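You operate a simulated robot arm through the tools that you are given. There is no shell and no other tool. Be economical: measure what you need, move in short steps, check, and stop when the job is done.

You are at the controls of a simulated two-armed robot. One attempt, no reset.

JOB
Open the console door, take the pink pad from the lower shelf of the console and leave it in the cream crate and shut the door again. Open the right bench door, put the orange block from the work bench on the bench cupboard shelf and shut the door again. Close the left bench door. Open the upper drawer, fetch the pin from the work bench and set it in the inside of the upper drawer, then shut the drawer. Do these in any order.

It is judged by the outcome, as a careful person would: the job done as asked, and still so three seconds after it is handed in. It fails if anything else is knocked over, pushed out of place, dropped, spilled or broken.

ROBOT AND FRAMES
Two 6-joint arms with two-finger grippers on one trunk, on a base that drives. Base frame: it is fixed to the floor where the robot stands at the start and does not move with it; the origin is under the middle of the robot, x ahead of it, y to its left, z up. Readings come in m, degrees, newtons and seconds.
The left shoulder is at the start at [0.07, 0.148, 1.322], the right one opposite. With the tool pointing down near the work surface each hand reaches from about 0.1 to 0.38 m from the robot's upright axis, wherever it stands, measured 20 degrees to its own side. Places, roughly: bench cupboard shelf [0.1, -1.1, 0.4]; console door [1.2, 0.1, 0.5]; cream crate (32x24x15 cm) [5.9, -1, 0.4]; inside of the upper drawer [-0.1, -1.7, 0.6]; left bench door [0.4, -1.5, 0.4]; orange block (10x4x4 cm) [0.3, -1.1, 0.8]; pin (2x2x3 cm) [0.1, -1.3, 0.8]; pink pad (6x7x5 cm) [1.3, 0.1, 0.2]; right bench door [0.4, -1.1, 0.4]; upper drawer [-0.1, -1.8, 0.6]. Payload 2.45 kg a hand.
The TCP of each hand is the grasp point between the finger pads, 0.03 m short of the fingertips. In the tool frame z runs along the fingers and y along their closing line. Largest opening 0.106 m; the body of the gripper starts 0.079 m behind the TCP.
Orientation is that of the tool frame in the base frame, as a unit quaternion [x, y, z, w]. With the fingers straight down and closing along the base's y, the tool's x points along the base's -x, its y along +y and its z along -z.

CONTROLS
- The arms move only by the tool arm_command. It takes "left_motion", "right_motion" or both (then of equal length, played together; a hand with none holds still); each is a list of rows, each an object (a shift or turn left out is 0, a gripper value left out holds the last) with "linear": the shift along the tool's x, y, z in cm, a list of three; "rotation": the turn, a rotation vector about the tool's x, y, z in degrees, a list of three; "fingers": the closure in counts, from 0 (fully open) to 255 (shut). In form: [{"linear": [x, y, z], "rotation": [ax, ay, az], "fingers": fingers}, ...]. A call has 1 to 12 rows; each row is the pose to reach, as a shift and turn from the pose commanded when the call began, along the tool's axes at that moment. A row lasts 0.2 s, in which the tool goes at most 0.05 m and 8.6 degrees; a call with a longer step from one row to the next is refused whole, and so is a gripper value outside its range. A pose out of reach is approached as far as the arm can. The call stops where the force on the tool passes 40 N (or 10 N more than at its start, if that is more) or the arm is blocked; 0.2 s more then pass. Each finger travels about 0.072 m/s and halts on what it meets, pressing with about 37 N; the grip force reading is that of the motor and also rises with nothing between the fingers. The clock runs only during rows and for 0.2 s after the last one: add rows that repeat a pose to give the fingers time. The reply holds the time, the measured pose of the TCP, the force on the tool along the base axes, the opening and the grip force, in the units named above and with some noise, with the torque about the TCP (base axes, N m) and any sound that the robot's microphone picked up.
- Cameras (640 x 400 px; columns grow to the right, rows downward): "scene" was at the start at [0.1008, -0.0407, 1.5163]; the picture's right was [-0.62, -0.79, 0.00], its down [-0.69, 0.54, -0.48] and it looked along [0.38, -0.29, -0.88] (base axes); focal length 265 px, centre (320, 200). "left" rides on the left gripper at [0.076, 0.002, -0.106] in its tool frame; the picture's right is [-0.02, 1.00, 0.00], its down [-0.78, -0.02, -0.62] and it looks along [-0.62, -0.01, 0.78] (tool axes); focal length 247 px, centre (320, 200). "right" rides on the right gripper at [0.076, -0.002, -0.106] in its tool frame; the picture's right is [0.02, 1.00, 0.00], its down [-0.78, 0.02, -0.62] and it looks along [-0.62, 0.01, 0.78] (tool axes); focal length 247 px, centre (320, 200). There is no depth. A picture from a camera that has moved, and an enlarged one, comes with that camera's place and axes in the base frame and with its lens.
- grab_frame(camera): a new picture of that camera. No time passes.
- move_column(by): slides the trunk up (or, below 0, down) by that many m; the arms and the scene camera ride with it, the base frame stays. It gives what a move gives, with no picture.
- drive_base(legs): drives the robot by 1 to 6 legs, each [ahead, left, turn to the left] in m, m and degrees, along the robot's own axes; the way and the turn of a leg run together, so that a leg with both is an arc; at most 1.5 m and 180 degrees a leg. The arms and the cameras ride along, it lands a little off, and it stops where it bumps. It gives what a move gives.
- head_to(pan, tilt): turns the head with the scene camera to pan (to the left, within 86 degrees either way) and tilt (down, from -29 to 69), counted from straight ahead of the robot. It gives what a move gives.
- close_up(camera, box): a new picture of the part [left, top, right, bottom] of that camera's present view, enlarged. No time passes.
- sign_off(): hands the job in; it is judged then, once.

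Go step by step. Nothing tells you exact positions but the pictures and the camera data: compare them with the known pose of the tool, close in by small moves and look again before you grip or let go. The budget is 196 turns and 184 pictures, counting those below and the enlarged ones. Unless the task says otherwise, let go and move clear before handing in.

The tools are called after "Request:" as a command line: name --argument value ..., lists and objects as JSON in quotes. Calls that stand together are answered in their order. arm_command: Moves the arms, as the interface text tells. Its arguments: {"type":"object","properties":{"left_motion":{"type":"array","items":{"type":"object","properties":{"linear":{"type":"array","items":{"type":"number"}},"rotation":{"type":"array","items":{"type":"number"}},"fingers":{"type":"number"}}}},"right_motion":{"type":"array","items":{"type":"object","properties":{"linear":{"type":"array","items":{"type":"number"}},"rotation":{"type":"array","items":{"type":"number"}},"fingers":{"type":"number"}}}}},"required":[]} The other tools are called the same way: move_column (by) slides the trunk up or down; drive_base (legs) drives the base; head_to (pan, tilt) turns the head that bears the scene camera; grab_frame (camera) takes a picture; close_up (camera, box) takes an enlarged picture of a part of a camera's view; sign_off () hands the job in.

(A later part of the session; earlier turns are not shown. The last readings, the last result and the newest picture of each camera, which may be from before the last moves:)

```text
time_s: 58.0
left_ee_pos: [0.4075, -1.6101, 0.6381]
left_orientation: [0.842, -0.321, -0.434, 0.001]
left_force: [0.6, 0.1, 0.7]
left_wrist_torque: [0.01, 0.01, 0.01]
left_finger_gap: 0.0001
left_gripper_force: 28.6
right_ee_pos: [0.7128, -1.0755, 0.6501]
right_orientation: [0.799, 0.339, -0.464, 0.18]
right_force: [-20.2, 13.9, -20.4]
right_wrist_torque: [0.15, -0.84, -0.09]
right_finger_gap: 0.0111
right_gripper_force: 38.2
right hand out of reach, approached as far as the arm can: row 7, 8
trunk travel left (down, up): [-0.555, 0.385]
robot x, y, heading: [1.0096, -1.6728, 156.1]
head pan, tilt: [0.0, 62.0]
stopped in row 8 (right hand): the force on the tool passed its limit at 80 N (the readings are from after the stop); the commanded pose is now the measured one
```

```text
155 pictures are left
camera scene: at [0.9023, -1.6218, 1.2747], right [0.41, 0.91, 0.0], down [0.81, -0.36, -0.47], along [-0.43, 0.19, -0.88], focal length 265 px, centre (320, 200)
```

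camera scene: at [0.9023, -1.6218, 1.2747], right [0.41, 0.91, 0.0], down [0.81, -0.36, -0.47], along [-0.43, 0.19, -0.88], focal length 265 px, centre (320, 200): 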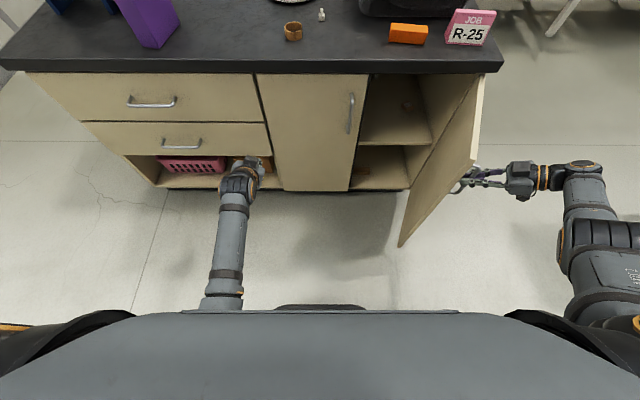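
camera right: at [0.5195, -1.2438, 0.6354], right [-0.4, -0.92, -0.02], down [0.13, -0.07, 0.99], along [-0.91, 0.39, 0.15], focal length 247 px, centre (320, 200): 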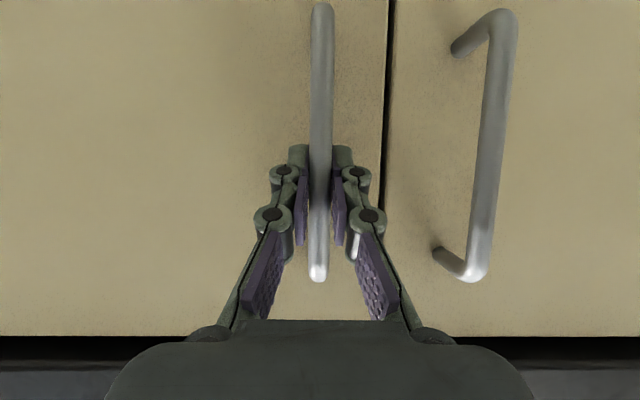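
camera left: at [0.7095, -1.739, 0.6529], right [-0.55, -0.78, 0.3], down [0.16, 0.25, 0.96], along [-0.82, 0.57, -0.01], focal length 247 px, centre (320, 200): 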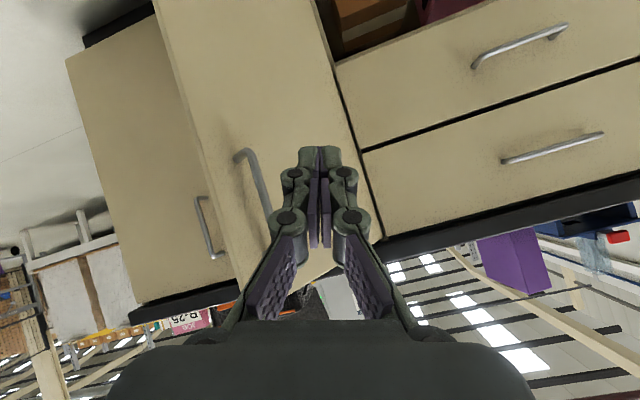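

The door stands wide open. I release the handle and back the right hand off.

Request:
arm_command --right_motion '[{"linear": [0, 0, 0], "fingers": 130}, {"linear": [0, 0, 0], "fingers": 130}, {"linear": [0, 0, -3]}, {"linear": [0, 0, -6]}, {"linear": [0, 0, -8]}]' --left_motion '[{"linear": [0, 0, 0]}, {"linear": [0, 0, -4]}, {"linear": [0, 0, -8]}, {"linear": [0, 0, -12]}, {"linear": [0, 0, -14]}]'

Request:
grab_frame --camera "scene"

```text
time_s: 59.2
left_ee_pos: [0.4926, -1.6729, 0.7293]
left_orientation: [0.808, -0.38, -0.447, 0.056]
left_force: [-0.3, 0.5, -0.2]
left_wrist_torque: [-0.02, 0.02, -0.01]
left_finger_gap: 0.0
left_gripper_force: 28.1
right_ee_pos: [0.7629, -1.0412, 0.6976]
right_orientation: [0.798, 0.34, -0.465, 0.179]
right_force: [0.5, 0.2, 0.2]
right_wrist_torque: [0.02, 0.01, 0.0]
right_finger_gap: 0.0518
right_gripper_force: 0.0
right hand out of reach, approached as far as the arm can: row 4, 5
trunk travel left (down, up): [-0.555, 0.385]
robot x, y, heading: [1.0122, -1.6737, 155.7]
head pan, tilt: [0.0, 62.0]
stopped in row 5 (left hand): the arm was blocked; the commanded pose is now the measured one
```

```text
154 pictures are left
camera scene: at [0.9056, -1.627, 1.2756], right [0.41, 0.91, 0.0], down [0.81, -0.36, -0.47], along [-0.43, 0.19, -0.88], focal length 265 px, centre (320, 200)
```

scene: 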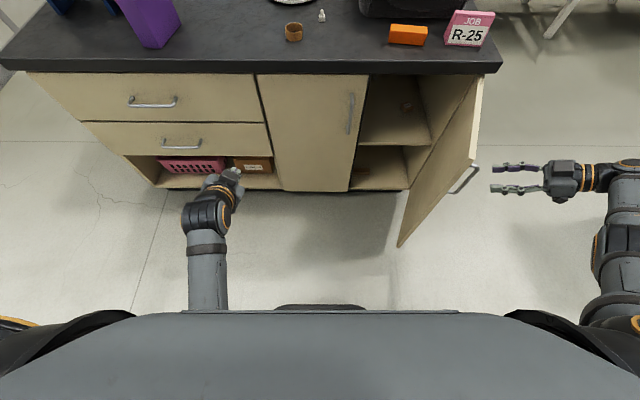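

Both hands clear, shelf visible. Next: the orange block. I raise the trunk and turn the right hand to point down.

Request:
move_column --by 0.3

Request:
arm_command --right_motion '[{"rotation": [0, 8.5, 0], "fingers": 0}, {"rotation": [0, 17, 0]}, {"rotation": [0, 25.5, 0]}, {"rotation": [0, 34, 0]}, {"rotation": [0, 42.5, 0]}, {"rotation": [0, 51, 0]}, {"rotation": [0, 59.5, 0]}]'

Request:
drive_base --legs '[[0.2, 0, 0]]'

Request:
grab_frame --camera "scene"

```text
time_s: 62.2
left_ee_pos: [0.4921, -1.6742, 1.0312]
left_orientation: [0.808, -0.379, -0.447, 0.056]
left_force: [0.3, -0.4, -0.4]
left_wrist_torque: [-0.03, -0.01, 0.02]
left_finger_gap: 0.0
left_gripper_force: 28.4
right_ee_pos: [0.7619, -1.0418, 0.9974]
right_orientation: [0.798, 0.34, -0.465, 0.178]
right_force: [-0.2, -0.5, -0.3]
right_wrist_torque: [-0.01, 0.02, -0.02]
right_finger_gap: 0.0519
right_gripper_force: 0.1
trunk travel left (down, up): [-0.855, 0.085]
robot x, y, heading: [1.0107, -1.675, 155.8]
head pan, tilt: [0.0, 62.0]
```

```text
time_s: 63.9
left_ee_pos: [0.4902, -1.675, 1.0292]
left_orientation: [0.808, -0.38, -0.447, 0.055]
left_force: [-0.1, -0.7, 0.0]
left_wrist_torque: [0.03, 0.0, 0.02]
left_finger_gap: 0.0
left_gripper_force: 28.1
right_ee_pos: [0.7623, -1.0404, 0.998]
right_orientation: [0.924, 0.383, -0.006, -0.014]
right_force: [-0.2, -0.9, -0.9]
right_wrist_torque: [-0.02, -0.02, 0.0]
right_finger_gap: 0.1057
right_gripper_force: 0.1
trunk travel left (down, up): [-0.855, 0.085]
robot x, y, heading: [1.0117, -1.6728, 155.7]
head pan, tilt: [0.0, 62.0]
```

```text
time_s: 65.5
left_ee_pos: [0.3106, -1.5927, 1.0307]
left_orientation: [0.807, -0.38, -0.448, 0.056]
left_force: [0.3, -0.6, -0.3]
left_wrist_torque: [0.0, -0.05, 0.01]
left_finger_gap: 0.0
left_gripper_force: 28.9
right_ee_pos: [0.5811, -0.9589, 0.9978]
right_orientation: [0.923, 0.385, -0.008, -0.015]
right_force: [-0.4, -0.3, -0.9]
right_wrist_torque: [0.04, -0.01, 0.02]
right_finger_gap: 0.106
right_gripper_force: 0.0
trunk travel left (down, up): [-0.855, 0.085]
robot x, y, heading: [0.8275, -1.5896, 156.1]
head pan, tilt: [0.0, 62.0]
```

```text
153 pictures are left
camera scene: at [0.7245, -1.5461, 1.5758], right [0.41, 0.91, 0.0], down [0.81, -0.36, -0.47], along [-0.43, 0.19, -0.88], focal length 265 px, centre (320, 200)
```

scene: 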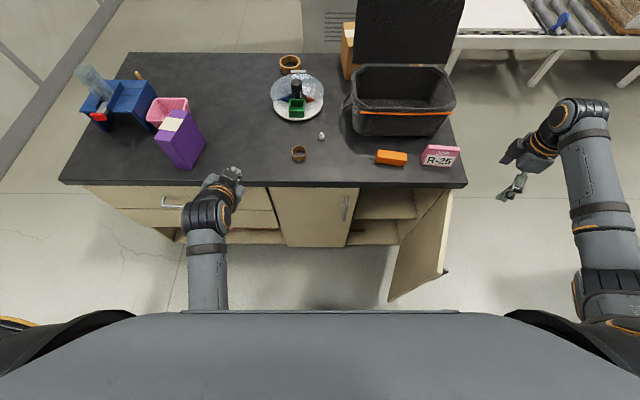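

The block is around (0.30,-1.09). I bring the open right hand above it, with closing axis across its width.

Request:
arm_command --right_motion '[{"linear": [-4.1, -1.5, 0], "rotation": [0, 0, -3]}, {"linear": [-8.2, -3, 0], "rotation": [0, 0, -6]}, {"linear": [-12.3, -4.5, 0], "rotation": [0, 0, -9]}, {"linear": [-16.4, -6, 0], "rotation": [0, 0, -12]}, {"linear": [-20.5, -7.6, 0], "rotation": [0, 0, -15]}, {"linear": [-24.6, -9.1, 0], "rotation": [0, 0, -18]}, {"linear": [-28.6, -10.6, 0], "rotation": [0, 0, -21]}]'

Request:
grab_frame --camera "right"

Request:
grab_frame --camera "scene"

```text
time_s: 67.0
left_ee_pos: [0.3074, -1.5947, 1.0287]
left_orientation: [0.808, -0.38, -0.447, 0.055]
left_force: [0.8, 0.1, -1.0]
left_wrist_torque: [0.02, 0.0, -0.01]
left_finger_gap: 0.0
left_gripper_force: 28.9
right_ee_pos: [0.3091, -1.0943, 1.0047]
right_orientation: [0.838, 0.546, -0.004, -0.016]
right_force: [-0.9, 0.7, 1.4]
right_wrist_torque: [-0.01, -0.06, 0.02]
right_finger_gap: 0.1049
right_gripper_force: 0.0
right hand out of reach, approached as far as the arm can: row 7
trunk travel left (down, up): [-0.855, 0.085]
robot x, y, heading: [0.8276, -1.5903, 155.7]
head pan, tilt: [0.0, 62.0]
```

```text
152 pictures are left
camera right: at [0.3387, -1.0246, 1.1114], right [0.92, -0.38, -0.03], down [-0.28, -0.74, 0.61], along [-0.26, -0.56, -0.79], focal length 247 px, centre (320, 200)
```

right: 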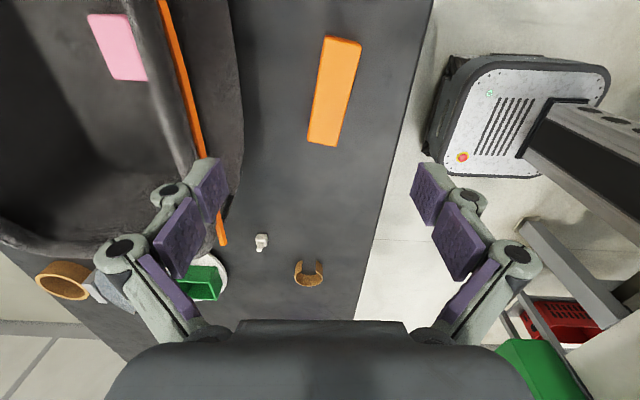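

```text
151 pictures are left
camera scene: at [0.7201, -1.5475, 1.5751], right [0.41, 0.91, 0.0], down [0.81, -0.36, -0.47], along [-0.43, 0.19, -0.88], focal length 265 px, centre (320, 200)
```

scene: 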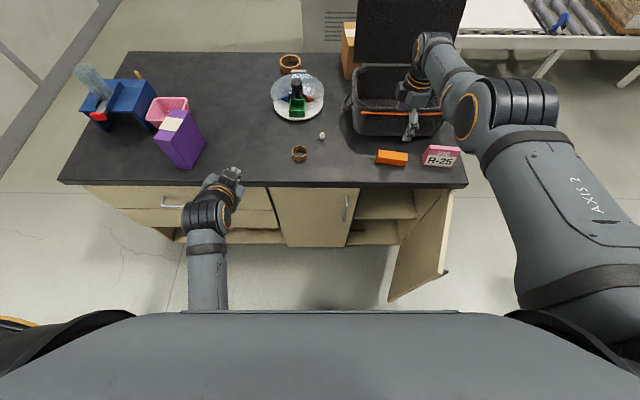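

The block is right beneath, rotated 8° from the bench edge. I align the hand and lower by trunk in steps.

Request:
arm_command --right_motion '[{"linear": [0.3, 0, 0], "rotation": [0, 0, 4.2]}, {"linear": [0.3, 0, 0], "rotation": [0, 0, 8.4]}]'

Request:
move_column --by -0.12

Request:
grab_frame --camera "right"

```text
time_s: 67.7
left_ee_pos: [0.3076, -1.5933, 1.0288]
left_orientation: [0.808, -0.379, -0.448, 0.056]
left_force: [0.2, 0.6, -0.1]
left_wrist_torque: [0.01, -0.02, 0.0]
left_finger_gap: 0.0
left_gripper_force: 28.4
right_ee_pos: [0.3116, -1.0894, 1.0041]
right_orientation: [0.876, 0.483, -0.006, -0.014]
right_force: [-0.1, 0.3, -0.2]
right_wrist_torque: [0.02, 0.0, -0.02]
right_finger_gap: 0.1058
right_gripper_force: 0.1
trunk travel left (down, up): [-0.855, 0.085]
robot x, y, heading: [0.8289, -1.5928, 155.6]
head pan, tilt: [0.0, 62.0]
```

```text
time_s: 69.2
left_ee_pos: [0.3087, -1.5927, 0.9121]
left_orientation: [0.808, -0.379, -0.448, 0.056]
left_force: [0.4, -0.8, 0.1]
left_wrist_torque: [-0.03, 0.0, 0.01]
left_finger_gap: 0.0002
left_gripper_force: 28.8
right_ee_pos: [0.3111, -1.0902, 0.8827]
right_orientation: [0.876, 0.483, -0.006, -0.014]
right_force: [-0.4, 0.5, -0.1]
right_wrist_torque: [-0.01, 0.01, -0.01]
right_finger_gap: 0.106
right_gripper_force: 0.1
trunk travel left (down, up): [-0.735, 0.205]
robot x, y, heading: [0.8271, -1.5898, 155.6]
head pan, tilt: [0.0, 62.0]
```

```text
150 pictures are left
camera right: at [0.352, -1.025, 0.9909], right [0.86, -0.51, -0.03], down [-0.39, -0.68, 0.62], along [-0.34, -0.52, -0.79], focal length 247 px, centre (320, 200)
```

right: 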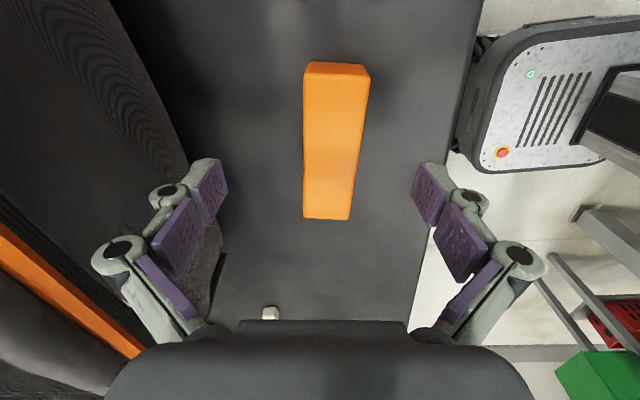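

Block is centered between the fingers within 1 cm. I narrow the opening, lower 4.5 cm and grip.

Request:
arm_command --right_motion '[{"linear": [0, 0.7, 0], "fingers": 80}, {"linear": [0, 0.7, 0], "fingers": 80}]'

Request:
move_column --by -0.043

Request:
arm_command --right_motion '[{"fingers": 255}, {"fingers": 255}, {"fingers": 255}]'

Request:
grab_frame --camera "right"

```text
time_s: 69.8
left_ee_pos: [0.3078, -1.5924, 0.9107]
left_orientation: [0.808, -0.379, -0.448, 0.056]
left_force: [-0.5, -0.3, 0.0]
left_wrist_torque: [-0.01, 0.01, -0.01]
left_finger_gap: 0.0
left_gripper_force: 28.5
right_ee_pos: [0.3123, -1.0902, 0.884]
right_orientation: [0.875, 0.484, -0.006, -0.015]
right_force: [-0.6, -0.4, 0.7]
right_wrist_torque: [0.02, -0.02, -0.03]
right_finger_gap: 0.0725
right_gripper_force: 0.1
right hand out of reach, approached as far as the arm can: row 1, 2
trunk travel left (down, up): [-0.735, 0.205]
robot x, y, heading: [0.8282, -1.5892, 156.0]
head pan, tilt: [0.0, 62.0]
```

```text
time_s: 70.6
left_ee_pos: [0.3106, -1.5928, 0.8682]
left_orientation: [0.807, -0.379, -0.449, 0.056]
left_force: [1.0, -0.2, -0.1]
left_wrist_torque: [-0.01, 0.01, -0.05]
left_finger_gap: 0.0001
left_gripper_force: 28.7
right_ee_pos: [0.3122, -1.0897, 0.8435]
right_orientation: [0.875, 0.483, -0.006, -0.016]
right_force: [2.6, -1.4, 10.0]
right_wrist_torque: [-0.27, -0.4, 0.02]
right_finger_gap: 0.078
right_gripper_force: 4.1
trunk travel left (down, up): [-0.692, 0.248]
robot x, y, heading: [0.8244, -1.5908, 155.6]
head pan, tilt: [0.0, 62.0]
```

```text
time_s: 71.2
left_ee_pos: [0.3113, -1.5942, 0.8696]
left_orientation: [0.807, -0.378, -0.45, 0.056]
left_force: [-0.3, 0.0, -0.5]
left_wrist_torque: [-0.01, -0.01, -0.01]
left_finger_gap: 0.0002
left_gripper_force: 28.6
right_ee_pos: [0.314, -1.0923, 0.8504]
right_orientation: [0.875, 0.484, -0.008, -0.016]
right_force: [12.4, -6.8, 32.8]
right_wrist_torque: [-0.73, -0.9, 0.02]
right_finger_gap: 0.0343
right_gripper_force: 34.1
trunk travel left (down, up): [-0.692, 0.248]
robot x, y, heading: [0.8315, -1.5913, 156.0]
head pan, tilt: [0.0, 62.0]
stopped in row 3 (right hand): the force on the tool passed its limit at 45 N (the readings are from after the stop); the commanded pose is now the measured one
```

```text
149 pictures are left
camera right: at [0.3546, -1.0279, 0.9568], right [0.86, -0.51, -0.04], down [-0.39, -0.68, 0.62], along [-0.34, -0.52, -0.79], focal length 247 px, centre (320, 200)
```

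right: 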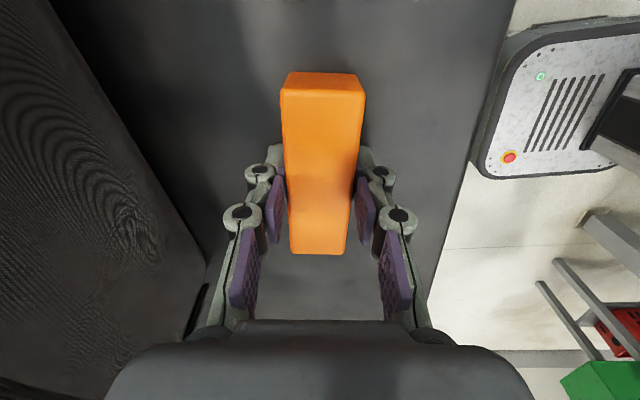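

Gripped, with the fingertips resting on the bench (top ≈0.81). I lift gently and check.

Request:
move_column --by 0.08

Request:
grab_frame --camera "right"

```text
time_s: 72.4
left_ee_pos: [0.3092, -1.5928, 0.9474]
left_orientation: [0.808, -0.379, -0.448, 0.056]
left_force: [0.3, 0.4, -0.5]
left_wrist_torque: [0.0, 0.01, -0.02]
left_finger_gap: 0.0001
left_gripper_force: 28.7
right_ee_pos: [0.3128, -1.0895, 0.9232]
right_orientation: [0.875, 0.483, -0.005, -0.014]
right_force: [0.6, 0.5, -1.0]
right_wrist_torque: [0.02, 0.03, 0.01]
right_finger_gap: 0.0337
right_gripper_force: 37.4
trunk travel left (down, up): [-0.772, 0.168]
robot x, y, heading: [0.8285, -1.5888, 155.7]
head pan, tilt: [0.0, 62.0]
```

```text
148 pictures are left
camera right: at [0.3525, -1.0254, 1.0292], right [0.86, -0.51, -0.03], down [-0.39, -0.68, 0.62], along [-0.34, -0.52, -0.79], focal length 247 px, centre (320, 200)
```

right: 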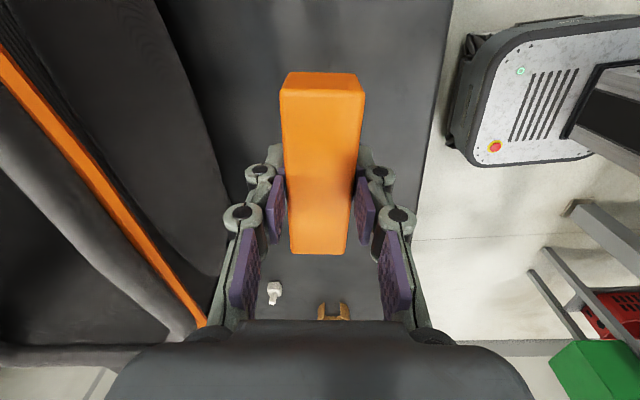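

Lifted securely. I yaw the hand 82° so the block lies front-to-back, over a clear spot near the bench edge.

Request:
arm_command --right_motion '[{"linear": [-0.6, 0.1, 0], "rotation": [0, 0, 8.2]}, {"linear": [-1.2, 0.2, 0], "rotation": [0, 0, 16.4]}, {"linear": [-1.8, 0.2, 0], "rotation": [0, 0, 24.6]}, {"linear": [-2.4, 0.3, 0], "rotation": [0, 0, 32.8]}, {"linear": [-3, 0.4, 0], "rotation": [0, 0, 41]}, {"linear": [-3.6, 0.5, 0], "rotation": [0, 0, 49.2]}, {"linear": [-4.2, 0.6, 0], "rotation": [0, 0, 57.4]}, {"linear": [-4.8, 0.6, 0], "rotation": [0, 0, 65.6]}, {"linear": [-5.4, 0.7, 0], "rotation": [0, 0, 73.8]}, {"linear": [-6.1, 0.8, 0], "rotation": [0, 0, 81.8]}]'

Request:
grab_frame --camera "scene"

Request:
grab_frame --camera "right"

```text
time_s: 74.6
left_ee_pos: [0.3083, -1.5932, 0.9468]
left_orientation: [0.808, -0.38, -0.447, 0.056]
left_force: [-0.2, -1.0, -0.9]
left_wrist_torque: [0.0, 0.0, -0.01]
left_finger_gap: 0.0
left_gripper_force: 28.3
right_ee_pos: [0.2858, -1.145, 0.9215]
right_orientation: [0.978, -0.209, -0.012, -0.006]
right_force: [0.1, -1.1, -1.3]
right_wrist_torque: [-0.03, 0.01, -0.01]
right_finger_gap: 0.0337
right_gripper_force: 37.0
trunk travel left (down, up): [-0.772, 0.168]
robot x, y, heading: [0.8285, -1.5897, 155.7]
head pan, tilt: [0.0, 62.0]
```

```text
147 pictures are left
camera scene: at [0.7221, -1.5453, 1.4926], right [0.41, 0.91, 0.0], down [0.81, -0.36, -0.47], along [-0.43, 0.19, -0.88], focal length 265 px, centre (320, 200)
```

scene: 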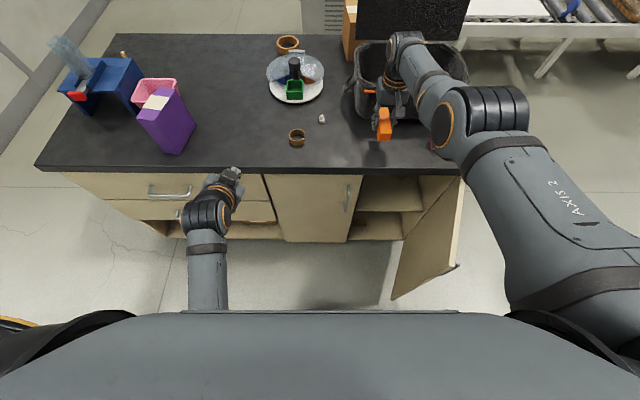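

```text
146 pictures are left
camera right: at [0.3571, -1.1762, 1.0262], right [-0.39, -0.92, -0.01], down [-0.71, 0.29, 0.64], along [-0.59, 0.26, -0.77], focal length 247 px, centre (320, 200)
```

right: 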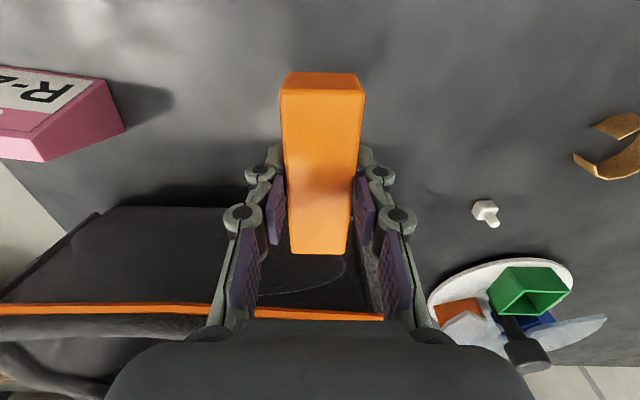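

Block is held front-to-back, clear of neighbours. I shift 2 cm toward the edge and lower onto the bench.

Request:
arm_command --right_motion '[{"linear": [1, 0, 0]}, {"linear": [2, 0, 0]}]'

Request:
move_column --by -0.071

Request:
grab_frame --camera "right"

```text
time_s: 75.2
left_ee_pos: [0.3092, -1.5921, 0.9462]
left_orientation: [0.807, -0.38, -0.448, 0.056]
left_force: [0.1, 0.4, 0.2]
left_wrist_torque: [0.02, 0.0, -0.02]
left_finger_gap: 0.0004
left_gripper_force: 28.5
right_ee_pos: [0.288, -1.1465, 0.9192]
right_orientation: [0.978, -0.208, -0.012, -0.006]
right_force: [0.4, -0.4, -0.8]
right_wrist_torque: [-0.01, 0.02, -0.01]
right_finger_gap: 0.0336
right_gripper_force: 37.0
right hand out of reach, approached as far as the arm can: row 1, 2
trunk travel left (down, up): [-0.772, 0.168]
robot x, y, heading: [0.8307, -1.5891, 155.7]
head pan, tilt: [0.0, 62.0]
```

```text
time_s: 76.3
left_ee_pos: [0.31, -1.5942, 0.8766]
left_orientation: [0.808, -0.379, -0.448, 0.057]
left_force: [-1.0, 0.3, 0.3]
left_wrist_torque: [-0.01, 0.0, 0.01]
left_finger_gap: 0.0001
left_gripper_force: 28.1
right_ee_pos: [0.2875, -1.1477, 0.8509]
right_orientation: [0.978, -0.208, -0.014, -0.006]
right_force: [0.4, -0.5, 14.5]
right_wrist_torque: [-0.39, -0.67, 0.0]
right_finger_gap: 0.0339
right_gripper_force: 36.7
trunk travel left (down, up): [-0.701, 0.239]
robot x, y, heading: [0.8272, -1.5907, 155.8]
head pan, tilt: [0.0, 62.0]
```

```text
145 pictures are left
camera right: at [0.3593, -1.1782, 0.9552], right [-0.39, -0.92, -0.01], down [-0.71, 0.29, 0.64], along [-0.59, 0.25, -0.77], focal length 247 px, centre (320, 200)
```

right: 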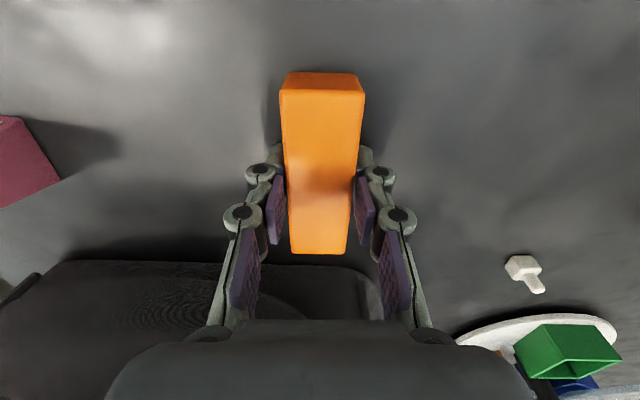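

The block rests on the bench. I release and rise.

Request:
arm_command --right_motion '[{"fingers": 100}, {"fingers": 100}, {"fingers": 100}]'

Request:
move_column --by 0.15

Request:
drive_base --legs '[[-0.12, 0, 0]]'

Request:
arm_command --right_motion '[{"rotation": [0, -8, 0]}, {"rotation": [0, -16, 0]}, {"rotation": [0, -24, 0]}, {"rotation": [0, -32, 0]}, {"rotation": [0, -40, 0]}]'

Request:
grab_frame --camera "right"

Request:
grab_frame --camera "scene"

```text
time_s: 77.1
left_ee_pos: [0.309, -1.5915, 0.877]
left_orientation: [0.808, -0.38, -0.448, 0.056]
left_force: [-0.2, 0.2, -0.2]
left_wrist_torque: [-0.01, -0.03, 0.01]
left_finger_gap: 0.0001
left_gripper_force: 28.3
right_ee_pos: [0.2883, -1.1468, 0.8492]
right_orientation: [0.978, -0.209, -0.012, -0.006]
right_force: [0.3, 0.7, 0.0]
right_wrist_torque: [-0.03, -0.04, 0.02]
right_finger_gap: 0.0646
right_gripper_force: 0.1
trunk travel left (down, up): [-0.701, 0.239]
robot x, y, heading: [0.8283, -1.5923, 155.7]
head pan, tilt: [0.0, 62.0]
```

```text
time_s: 78.8
left_ee_pos: [0.3095, -1.5915, 1.0251]
left_orientation: [0.808, -0.38, -0.448, 0.056]
left_force: [-0.5, 0.3, 1.3]
left_wrist_torque: [-0.02, 0.01, -0.01]
left_finger_gap: 0.0
left_gripper_force: 28.5
right_ee_pos: [0.2879, -1.1478, 0.9994]
right_orientation: [0.978, -0.208, -0.013, -0.006]
right_force: [0.1, -0.1, 0.4]
right_wrist_torque: [-0.01, -0.01, 0.01]
right_finger_gap: 0.0643
right_gripper_force: 0.1
trunk travel left (down, up): [-0.851, 0.089]
robot x, y, heading: [0.8276, -1.5905, 155.9]
head pan, tilt: [0.0, 62.0]
```

```text
time_s: 80.1
left_ee_pos: [0.4174, -1.641, 1.0257]
left_orientation: [0.808, -0.379, -0.447, 0.056]
left_force: [0.1, 0.1, -0.2]
left_wrist_torque: [-0.01, 0.0, -0.01]
left_finger_gap: 0.0002
left_gripper_force: 28.4
right_ee_pos: [0.3947, -1.195, 0.9984]
right_orientation: [0.978, -0.208, -0.011, -0.006]
right_force: [0.1, 0.4, -0.4]
right_wrist_torque: [0.0, -0.01, -0.01]
right_finger_gap: 0.0645
right_gripper_force: 0.1
trunk travel left (down, up): [-0.851, 0.089]
robot x, y, heading: [0.9369, -1.641, 155.8]
head pan, tilt: [0.0, 62.0]
```

```text
time_s: 81.3
left_ee_pos: [0.417, -1.6413, 1.0261]
left_orientation: [0.808, -0.38, -0.448, 0.057]
left_force: [1.2, 0.4, 0.7]
left_wrist_torque: [0.02, -0.01, 0.02]
left_finger_gap: 0.0002
left_gripper_force: 28.3
right_ee_pos: [0.3005, -1.1613, 0.9545]
right_orientation: [0.915, -0.193, -0.346, -0.077]
right_force: [0.9, -0.7, -0.7]
right_wrist_torque: [0.0, -0.01, -0.03]
right_finger_gap: 0.0644
right_gripper_force: 0.1
right hand out of reach, approached as far as the arm can: row 1, 2, 3, 4, 5
trunk travel left (down, up): [-0.851, 0.089]
robot x, y, heading: [0.9366, -1.6372, 155.8]
head pan, tilt: [0.0, 62.0]
```

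```text
144 pictures are left
camera right: at [0.416, -1.2101, 0.9835], right [-0.39, -0.92, -0.02], down [-0.17, 0.05, 0.98], along [-0.9, 0.39, -0.17], focal length 247 px, centre (320, 200)
```

right: 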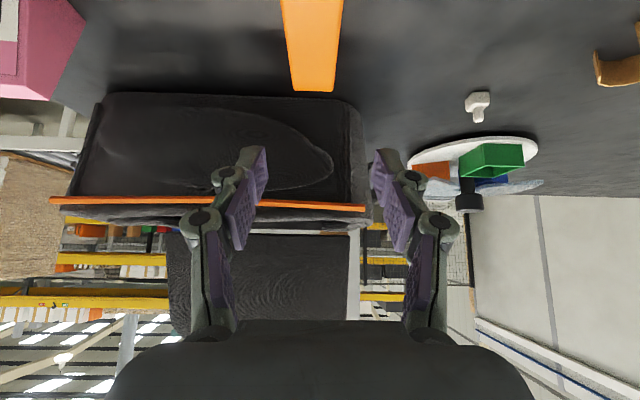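

```text
143 pictures are left
camera scene: at [0.8309, -1.5935, 1.5716], right [0.41, 0.91, 0.0], down [0.81, -0.36, -0.47], along [-0.43, 0.19, -0.88], focal length 265 px, centre (320, 200)
```

scene: 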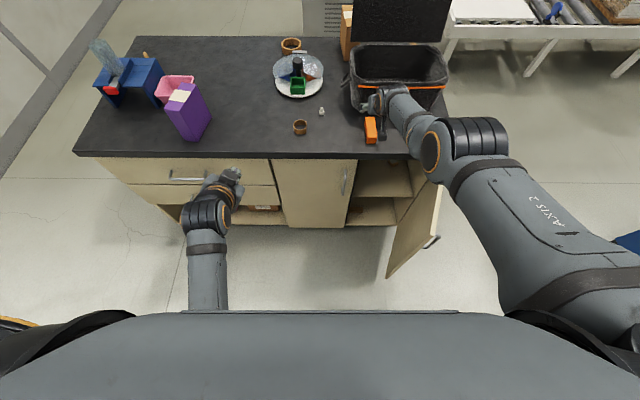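

The arm settled slightly forward, at s≈.31, pitched ~48°. I back the base 2 cm, then lower the trunk toward the block.

Request:
drive_base --legs '[[-0.025, -0.005, 0]]'

Request:
move_column --by -0.075

Request:
grab_frame --camera "right"

Request:
close_up --camera "scene" --box '[300, 30, 460, 180]'

```text
time_s: 82.1
left_ee_pos: [0.4379, -1.646, 1.023]
left_orientation: [0.809, -0.38, -0.445, 0.056]
left_force: [-1.0, 0.8, -0.6]
left_wrist_torque: [-0.04, -0.01, 0.03]
left_finger_gap: 0.0
left_gripper_force: 28.8
right_ee_pos: [0.3209, -1.1649, 0.9509]
right_orientation: [0.916, -0.193, -0.343, -0.077]
right_force: [-0.2, 0.0, 0.0]
right_wrist_torque: [0.01, -0.05, 0.01]
right_finger_gap: 0.0642
right_gripper_force: 0.1
trunk travel left (down, up): [-0.851, 0.089]
robot x, y, heading: [0.956, -1.646, 155.8]
head pan, tilt: [0.0, 62.0]
```

```text
time_s: 83.2
left_ee_pos: [0.4429, -1.6474, 0.9498]
left_orientation: [0.808, -0.379, -0.446, 0.057]
left_force: [0.5, 0.2, 0.1]
left_wrist_torque: [0.02, -0.01, 0.02]
left_finger_gap: 0.0
left_gripper_force: 29.1
right_ee_pos: [0.3238, -1.1662, 0.8796]
right_orientation: [0.915, -0.194, -0.345, -0.077]
right_force: [0.6, -0.8, -0.3]
right_wrist_torque: [0.01, -0.03, 0.0]
right_finger_gap: 0.0643
right_gripper_force: 0.0
trunk travel left (down, up): [-0.776, 0.164]
robot x, y, heading: [0.9625, -1.6447, 156.1]
head pan, tilt: [0.0, 62.0]
```

```text
142 pictures are left
camera right: at [0.4402, -1.2161, 0.9085], right [-0.39, -0.92, -0.02], down [-0.17, 0.05, 0.98], along [-0.9, 0.39, -0.18], focal length 247 px, centre (320, 200)
```

right: 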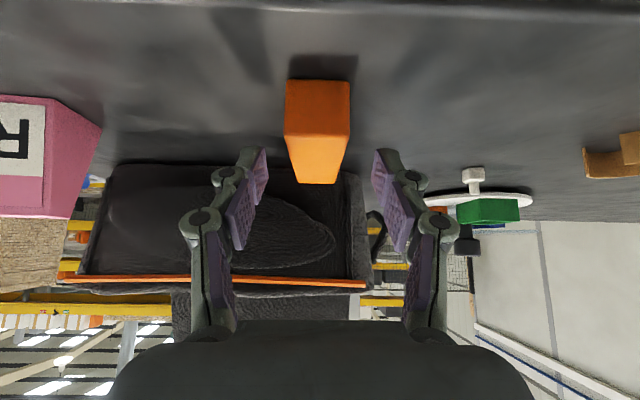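

```text
2.67 times, centred on (380, 105) of scene
camera zoom: at [0.8548, -1.5994, 1.4965], right [0.41, 0.91, 0.0], down [0.81, -0.36, -0.47], along [-0.43, 0.19, -0.88], focal length 707 px, centre (160, 453)
```

zoom: 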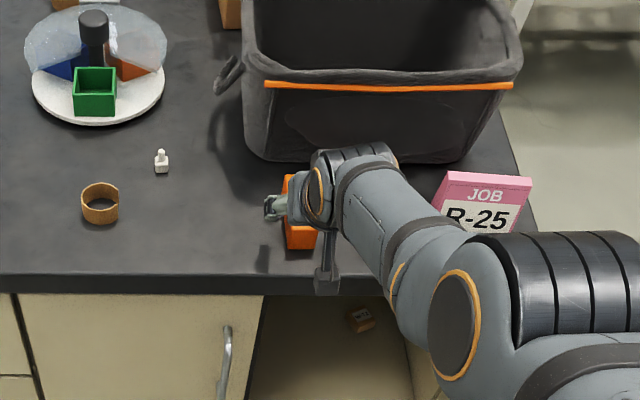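

Alignment is good. I lower 3.3 cm and grip.

Request:
move_column --by -0.034

Request:
arm_command --right_motion '[{"fingers": 160}, {"fingers": 255}, {"fingers": 255}]'

Request:
grab_frame --camera "right"

```text
time_s: 84.0
left_ee_pos: [0.4429, -1.6474, 0.918]
left_orientation: [0.807, -0.379, -0.449, 0.056]
left_force: [-0.4, 0.0, -1.2]
left_wrist_torque: [-0.01, 0.01, 0.0]
left_finger_gap: 0.0
left_gripper_force: 28.7
right_ee_pos: [0.325, -1.1661, 0.8466]
right_orientation: [0.914, -0.193, -0.347, -0.077]
right_force: [0.8, 1.0, 4.2]
right_wrist_torque: [-0.13, 0.1, 0.04]
right_finger_gap: 0.0649
right_gripper_force: 1.0
trunk travel left (down, up): [-0.742, 0.198]
robot x, y, heading: [0.9593, -1.6451, 155.8]
head pan, tilt: [0.0, 62.0]
```

```text
time_s: 84.8
left_ee_pos: [0.444, -1.6499, 0.918]
left_orientation: [0.807, -0.379, -0.449, 0.056]
left_force: [-0.5, -1.2, -0.1]
left_wrist_torque: [-0.03, 0.0, 0.0]
left_finger_gap: 0.0001
left_gripper_force: 28.8
right_ee_pos: [0.3248, -1.1677, 0.8489]
right_orientation: [0.914, -0.193, -0.348, -0.077]
right_force: [-3.6, -4.6, 13.0]
right_wrist_torque: [-0.32, 0.42, 0.06]
right_finger_gap: 0.0338
right_gripper_force: 36.8
trunk travel left (down, up): [-0.742, 0.198]
robot x, y, heading: [0.9604, -1.6453, 155.9]
head pan, tilt: [0.0, 62.0]
```

```text
140 pictures are left
camera right: at [0.4405, -1.2182, 0.8778], right [-0.39, -0.92, -0.02], down [-0.16, 0.05, 0.99], along [-0.91, 0.39, -0.17], focal length 247 px, centre (320, 200)
```

right: 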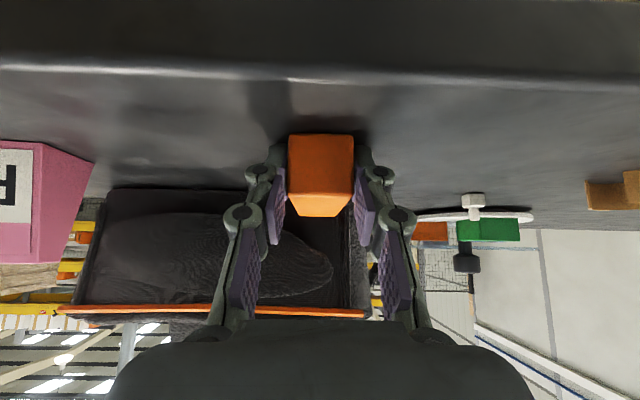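

Block gripped front-to-back. I lift, shift the base left to give the arm lateral room, then draw the hand back from the bench.

Request:
move_column --by 0.12

Request:
drive_base --legs '[[0, 0.17, 0]]'

Request:
arm_command --right_motion '[{"linear": [0, -4, 0]}, {"linear": [0, -8, 0]}, {"linear": [0, -12, 0]}, {"linear": [0, -15, 0]}]'

Request:
grab_frame --camera "scene"

```text
time_s: 86.3
left_ee_pos: [0.4419, -1.6472, 1.037]
left_orientation: [0.808, -0.379, -0.447, 0.057]
left_force: [0.8, -0.4, -0.1]
left_wrist_torque: [0.0, 0.02, 0.0]
left_finger_gap: 0.0002
left_gripper_force: 28.8
right_ee_pos: [0.3239, -1.1668, 0.965]
right_orientation: [0.915, -0.193, -0.345, -0.076]
right_force: [0.1, -0.5, -0.4]
right_wrist_torque: [0.0, -0.04, -0.02]
right_finger_gap: 0.0336
right_gripper_force: 37.3
trunk travel left (down, up): [-0.862, 0.078]
robot x, y, heading: [0.955, -1.6415, 155.9]
head pan, tilt: [0.0, 62.0]
```

```text
time_s: 87.8
left_ee_pos: [0.3737, -1.799, 1.0373]
left_orientation: [0.807, -0.38, -0.448, 0.058]
left_force: [-0.9, 1.7, 0.0]
left_wrist_torque: [0.01, 0.02, 0.03]
left_finger_gap: 0.0002
left_gripper_force: 28.4
right_ee_pos: [0.2569, -1.3191, 0.9654]
right_orientation: [0.915, -0.194, -0.346, -0.076]
right_force: [0.0, 0.1, -0.5]
right_wrist_torque: [-0.03, 0.0, 0.04]
right_finger_gap: 0.0337
right_gripper_force: 37.2
trunk travel left (down, up): [-0.862, 0.078]
robot x, y, heading: [0.8893, -1.7993, 156.1]
head pan, tilt: [0.0, 62.0]
```

```text
time_s: 88.8
left_ee_pos: [0.3732, -1.8, 1.0378]
left_orientation: [0.808, -0.38, -0.447, 0.057]
left_force: [-1.1, -0.4, 0.0]
left_wrist_torque: [0.04, 0.01, 0.0]
left_finger_gap: 0.0
left_gripper_force: 28.8
right_ee_pos: [0.3233, -1.1863, 0.9714]
right_orientation: [0.915, -0.192, -0.346, -0.076]
right_force: [0.1, 0.3, -0.4]
right_wrist_torque: [-0.03, 0.0, 0.02]
right_finger_gap: 0.0338
right_gripper_force: 36.9
right hand out of reach, approached as far as the arm can: row 3, 4
trunk travel left (down, up): [-0.862, 0.078]
robot x, y, heading: [0.8937, -1.804, 155.9]
head pan, tilt: [0.0, 62.0]
```

```text
139 pictures are left
camera scene: at [0.7876, -1.7523, 1.5826], right [0.41, 0.91, 0.0], down [0.81, -0.36, -0.47], along [-0.43, 0.19, -0.88], focal length 265 px, centre (320, 200)
```

scene: 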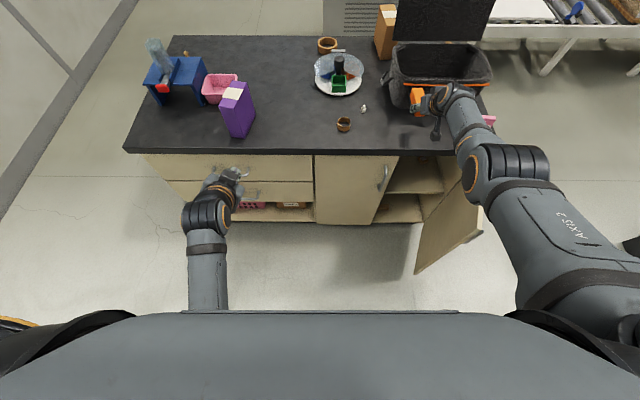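

I now try drawing the hand back toward the robot in small steps.

Request:
arm_command --right_motion '[{"linear": [3, 0, -2.7]}, {"linear": [6, 0, -5.4]}, {"linear": [9, 0, -8]}]'

```text
time_s: 89.5
left_ee_pos: [0.375, -1.8023, 1.0374]
left_orientation: [0.808, -0.379, -0.448, 0.057]
left_force: [0.0, 0.4, -0.2]
left_wrist_torque: [0.0, -0.01, 0.01]
left_finger_gap: 0.0
left_gripper_force: 28.5
right_ee_pos: [0.4344, -1.2375, 0.9695]
right_orientation: [0.915, -0.193, -0.346, -0.077]
right_force: [0.4, 0.3, 0.0]
right_wrist_torque: [0.0, -0.02, 0.01]
right_finger_gap: 0.034
right_gripper_force: 36.5
trunk travel left (down, up): [-0.862, 0.078]
robot x, y, heading: [0.8899, -1.7986, 155.7]
head pan, tilt: [0.0, 62.0]
```

Retracting works. I continue back and 10 cm right so the block is clear in front of the open cupboard.

Request:
arm_command --right_motion '[{"linear": [3, -2, -2.7]}, {"linear": [6, -5, -5.4]}, {"linear": [7.5, -8.5, -6.7]}, {"linear": [7.5, -10, -6.7]}]'

Request:
move_column --by -0.2

Request:
grab_frame --camera "scene"

```text
refused: row 2 steps farther than a row can; nothing moved
```

```text
time_s: 91.7
left_ee_pos: [0.3737, -1.8008, 0.8371]
left_orientation: [0.807, -0.379, -0.448, 0.056]
left_force: [0.4, -0.2, -0.1]
left_wrist_torque: [-0.01, 0.0, 0.0]
left_finger_gap: 0.0
left_gripper_force: 28.9
right_ee_pos: [0.4336, -1.2367, 0.7679]
right_orientation: [0.916, -0.194, -0.343, -0.076]
right_force: [8.4, -4.8, -4.2]
right_wrist_torque: [0.01, 0.08, -0.09]
right_finger_gap: 0.0335
right_gripper_force: 36.5
trunk travel left (down, up): [-0.662, 0.278]
robot x, y, heading: [0.8909, -1.8017, 155.8]
head pan, tilt: [0.0, 62.0]
```

```text
138 pictures are left
camera scene: at [0.7872, -1.7543, 1.3825], right [0.41, 0.91, 0.0], down [0.81, -0.36, -0.47], along [-0.43, 0.19, -0.88], focal length 265 px, centre (320, 200)
```

scene: 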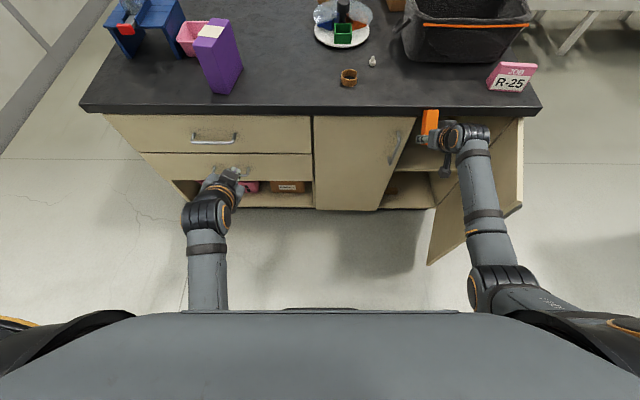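

The arm row was refused while the trunk went down; the block only grazes the bench edge (8 N). I back off now with smaller rows.

Request:
arm_command --right_motion '[{"linear": [2.6, 0, -2.3]}, {"linear": [5.2, -1, -4.6]}, {"linear": [7, -4, -6.3]}, {"linear": [7, -7.5, -6.3]}, {"linear": [7, -10, -6.3]}]'

Request:
grab_frame --camera "scene"

Request:
grab_frame --camera "right"

```text
time_s: 92.9
left_ee_pos: [0.3736, -1.8018, 0.8384]
left_orientation: [0.808, -0.379, -0.448, 0.057]
left_force: [-0.4, -0.4, -0.7]
left_wrist_torque: [0.0, 0.0, 0.0]
left_finger_gap: 0.0
left_gripper_force: 29.0
right_ee_pos: [0.5594, -1.1829, 0.7711]
right_orientation: [0.915, -0.194, -0.345, -0.077]
right_force: [-0.7, 0.9, -1.4]
right_wrist_torque: [-0.02, -0.03, 0.02]
right_finger_gap: 0.0334
right_gripper_force: 37.3
trunk travel left (down, up): [-0.662, 0.278]
robot x, y, heading: [0.8952, -1.7984, 155.9]
head pan, tilt: [0.0, 62.0]
```

```text
137 pictures are left
camera scene: at [0.7868, -1.7536, 1.3826], right [0.41, 0.91, 0.0], down [0.81, -0.36, -0.47], along [-0.43, 0.19, -0.88], focal length 265 px, centre (320, 200)
```

scene: 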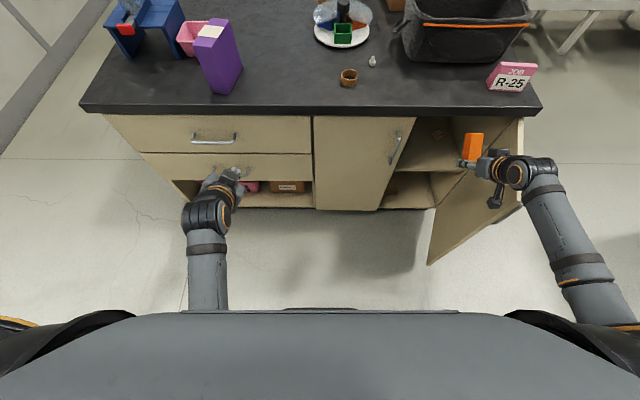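

```text
136 pictures are left
camera right: at [0.6755, -1.2329, 0.8004], right [-0.39, -0.92, -0.02], down [-0.17, 0.05, 0.98], along [-0.9, 0.39, -0.18], focal length 247 px, centre (320, 200)
```

right: 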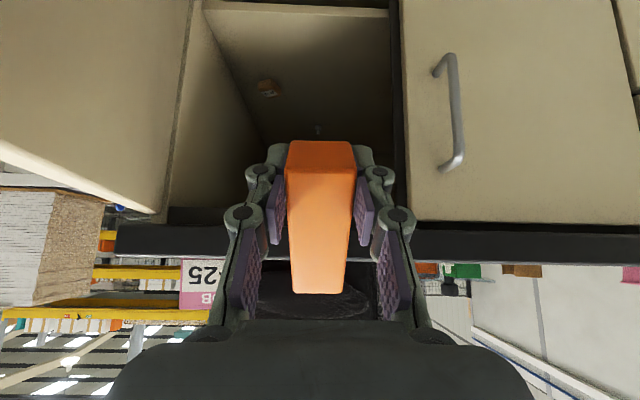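

The wrist sits close to the open door. I shift left 12 cm before lowering, so that I can then nudge the door wider from inside.

Request:
drive_base --legs '[[0, 0.13, 0]]'

Request:
move_column --by -0.22

Request:
grab_frame --camera "scene"

Request:
grab_frame --camera "right"

```text
time_s: 94.2
left_ee_pos: [0.3193, -1.9207, 0.836]
left_orientation: [0.808, -0.38, -0.448, 0.056]
left_force: [-0.7, -0.4, 0.4]
left_wrist_torque: [0.02, -0.01, 0.02]
left_finger_gap: 0.0
left_gripper_force: 28.7
right_ee_pos: [0.5058, -1.302, 0.7718]
right_orientation: [0.916, -0.193, -0.345, -0.076]
right_force: [0.3, 0.2, -0.7]
right_wrist_torque: [0.0, -0.07, -0.02]
right_finger_gap: 0.0334
right_gripper_force: 36.6
trunk travel left (down, up): [-0.662, 0.278]
robot x, y, heading: [0.8406, -1.9168, 155.9]
head pan, tilt: [0.0, 62.0]
```

```text
time_s: 96.5
left_ee_pos: [0.3199, -1.9205, 0.6174]
left_orientation: [0.807, -0.379, -0.449, 0.057]
left_force: [0.1, -0.2, -0.3]
left_wrist_torque: [-0.01, 0.01, -0.02]
left_finger_gap: 0.0002
left_gripper_force: 28.8
right_ee_pos: [0.5058, -1.3023, 0.5509]
right_orientation: [0.916, -0.193, -0.344, -0.077]
right_force: [-0.3, 0.0, -0.5]
right_wrist_torque: [-0.01, -0.03, -0.02]
right_finger_gap: 0.0334
right_gripper_force: 37.2
trunk travel left (down, up): [-0.442, 0.498]
robot x, y, heading: [0.8384, -1.92, 155.8]
head pan, tilt: [0.0, 62.0]
```

```text
135 pictures are left
camera scene: at [0.7333, -1.873, 1.1626], right [0.41, 0.91, 0.0], down [0.81, -0.36, -0.47], along [-0.43, 0.19, -0.88], focal length 265 px, centre (320, 200)
```

scene: 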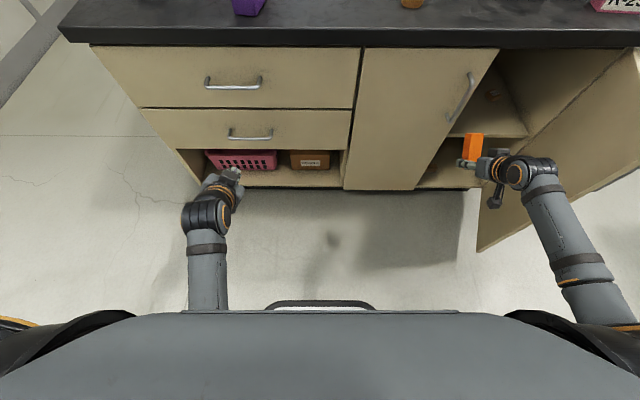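

```text
134 pictures are left
camera right: at [0.6219, -1.3522, 0.5805], right [-0.39, -0.92, -0.02], down [-0.17, 0.05, 0.98], along [-0.9, 0.39, -0.18], focal length 247 px, centre (320, 200)
```

right: 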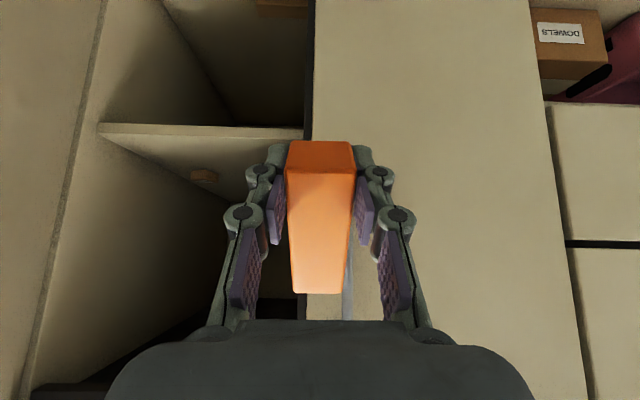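

Shelf surface is about z 0.44, opening from s≈.06 to .335. I move the hand right, nudging the door wider with the wrist.

Request:
arm_command --right_motion '[{"linear": [0, -4, 0]}, {"linear": [0, -8, 0]}, {"linear": [0, -11, 0]}, {"linear": [0, -13, 0]}, {"linear": [0, -15, 0]}]'

Request:
grab_frame --camera "scene"

Request:
grab_frame --camera "right"

```text
time_s: 97.7
left_ee_pos: [0.32, -1.9205, 0.6161]
left_orientation: [0.807, -0.379, -0.448, 0.057]
left_force: [-0.5, -0.2, 0.0]
left_wrist_torque: [-0.01, -0.02, -0.01]
left_finger_gap: 0.0
left_gripper_force: 28.5
right_ee_pos: [0.5679, -1.1655, 0.553]
right_orientation: [0.915, -0.193, -0.346, -0.078]
right_force: [0.5, 0.3, -0.8]
right_wrist_torque: [0.0, 0.01, -0.03]
right_finger_gap: 0.0337
right_gripper_force: 36.8
trunk travel left (down, up): [-0.442, 0.498]
robot x, y, heading: [0.8405, -1.9208, 156.0]
head pan, tilt: [0.0, 62.0]
```

```text
133 pictures are left
camera scene: at [0.7332, -1.8726, 1.1626], right [0.41, 0.91, 0.0], down [0.81, -0.36, -0.47], along [-0.43, 0.19, -0.88], focal length 265 px, centre (320, 200)
```

scene: 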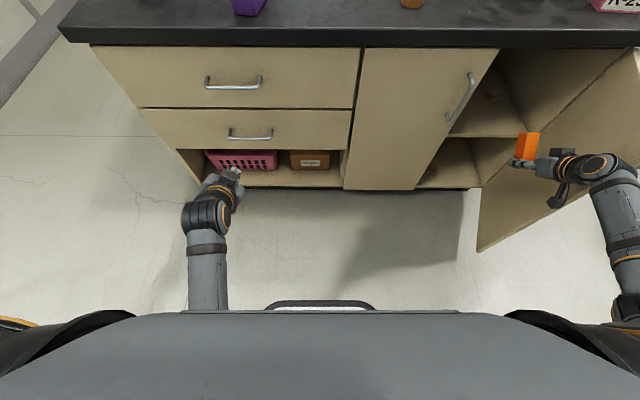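

```text
132 pictures are left
camera right: at [0.6831, -1.2145, 0.5814], right [-0.39, -0.92, -0.02], down [-0.17, 0.05, 0.98], along [-0.9, 0.39, -0.18], focal length 247 px, centre (320, 200)
```

right: 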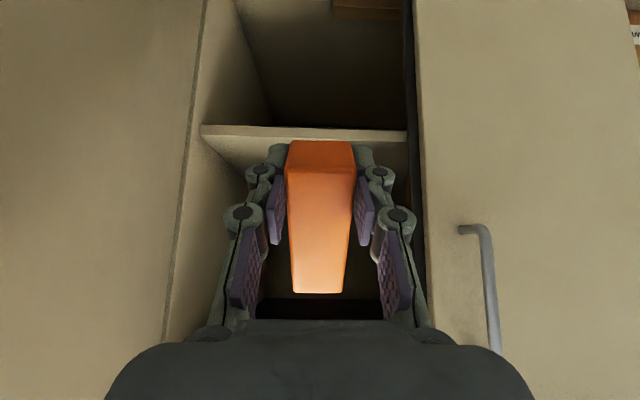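

Plenty of room. To keep reach, I undo that shift with the arm and instead move the base right 15 cm, then look.

Request:
arm_command --right_motion '[{"linear": [0, 4, 0]}, {"linear": [0, 8, 0]}, {"linear": [0, 12, 0]}, {"linear": [0, 15, 0]}]'

Request:
drive_base --legs '[[0, -0.15, 0]]'

Request:
grab_frame --camera "scene"

```text
time_s: 98.7
left_ee_pos: [0.3199, -1.9209, 0.6161]
left_orientation: [0.808, -0.379, -0.447, 0.057]
left_force: [0.0, 0.3, -0.2]
left_wrist_torque: [0.02, -0.02, 0.01]
left_finger_gap: 0.0
left_gripper_force: 28.7
right_ee_pos: [0.5065, -1.3023, 0.5519]
right_orientation: [0.915, -0.194, -0.344, -0.077]
right_force: [-0.7, -0.3, -0.1]
right_wrist_torque: [-0.02, -0.01, -0.01]
right_finger_gap: 0.0334
right_gripper_force: 37.0
trunk travel left (down, up): [-0.442, 0.498]
robot x, y, heading: [0.839, -1.9246, 155.6]
head pan, tilt: [0.0, 62.0]
```

```text
time_s: 100.1
left_ee_pos: [0.3825, -1.7819, 0.6169]
left_orientation: [0.808, -0.38, -0.447, 0.057]
left_force: [0.0, 0.9, 0.6]
left_wrist_torque: [0.0, 0.03, -0.03]
left_finger_gap: 0.0
left_gripper_force: 28.5
right_ee_pos: [0.5687, -1.1616, 0.5504]
right_orientation: [0.915, -0.193, -0.346, -0.076]
right_force: [0.4, 0.0, -0.4]
right_wrist_torque: [-0.04, 0.02, 0.0]
right_finger_gap: 0.0334
right_gripper_force: 36.8
trunk travel left (down, up): [-0.442, 0.498]
robot x, y, heading: [0.8998, -1.7807, 155.7]
head pan, tilt: [0.0, 62.0]
```

```text
131 pictures are left
camera scene: at [0.7957, -1.7332, 1.1626], right [0.41, 0.91, 0.0], down [0.81, -0.36, -0.47], along [-0.43, 0.19, -0.88], focal length 265 px, centre (320, 200)
```

scene: 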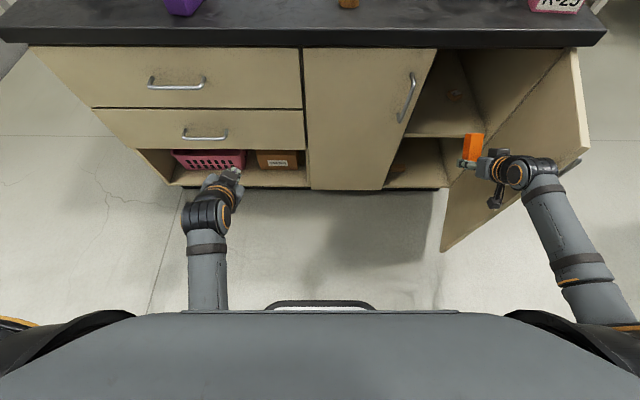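

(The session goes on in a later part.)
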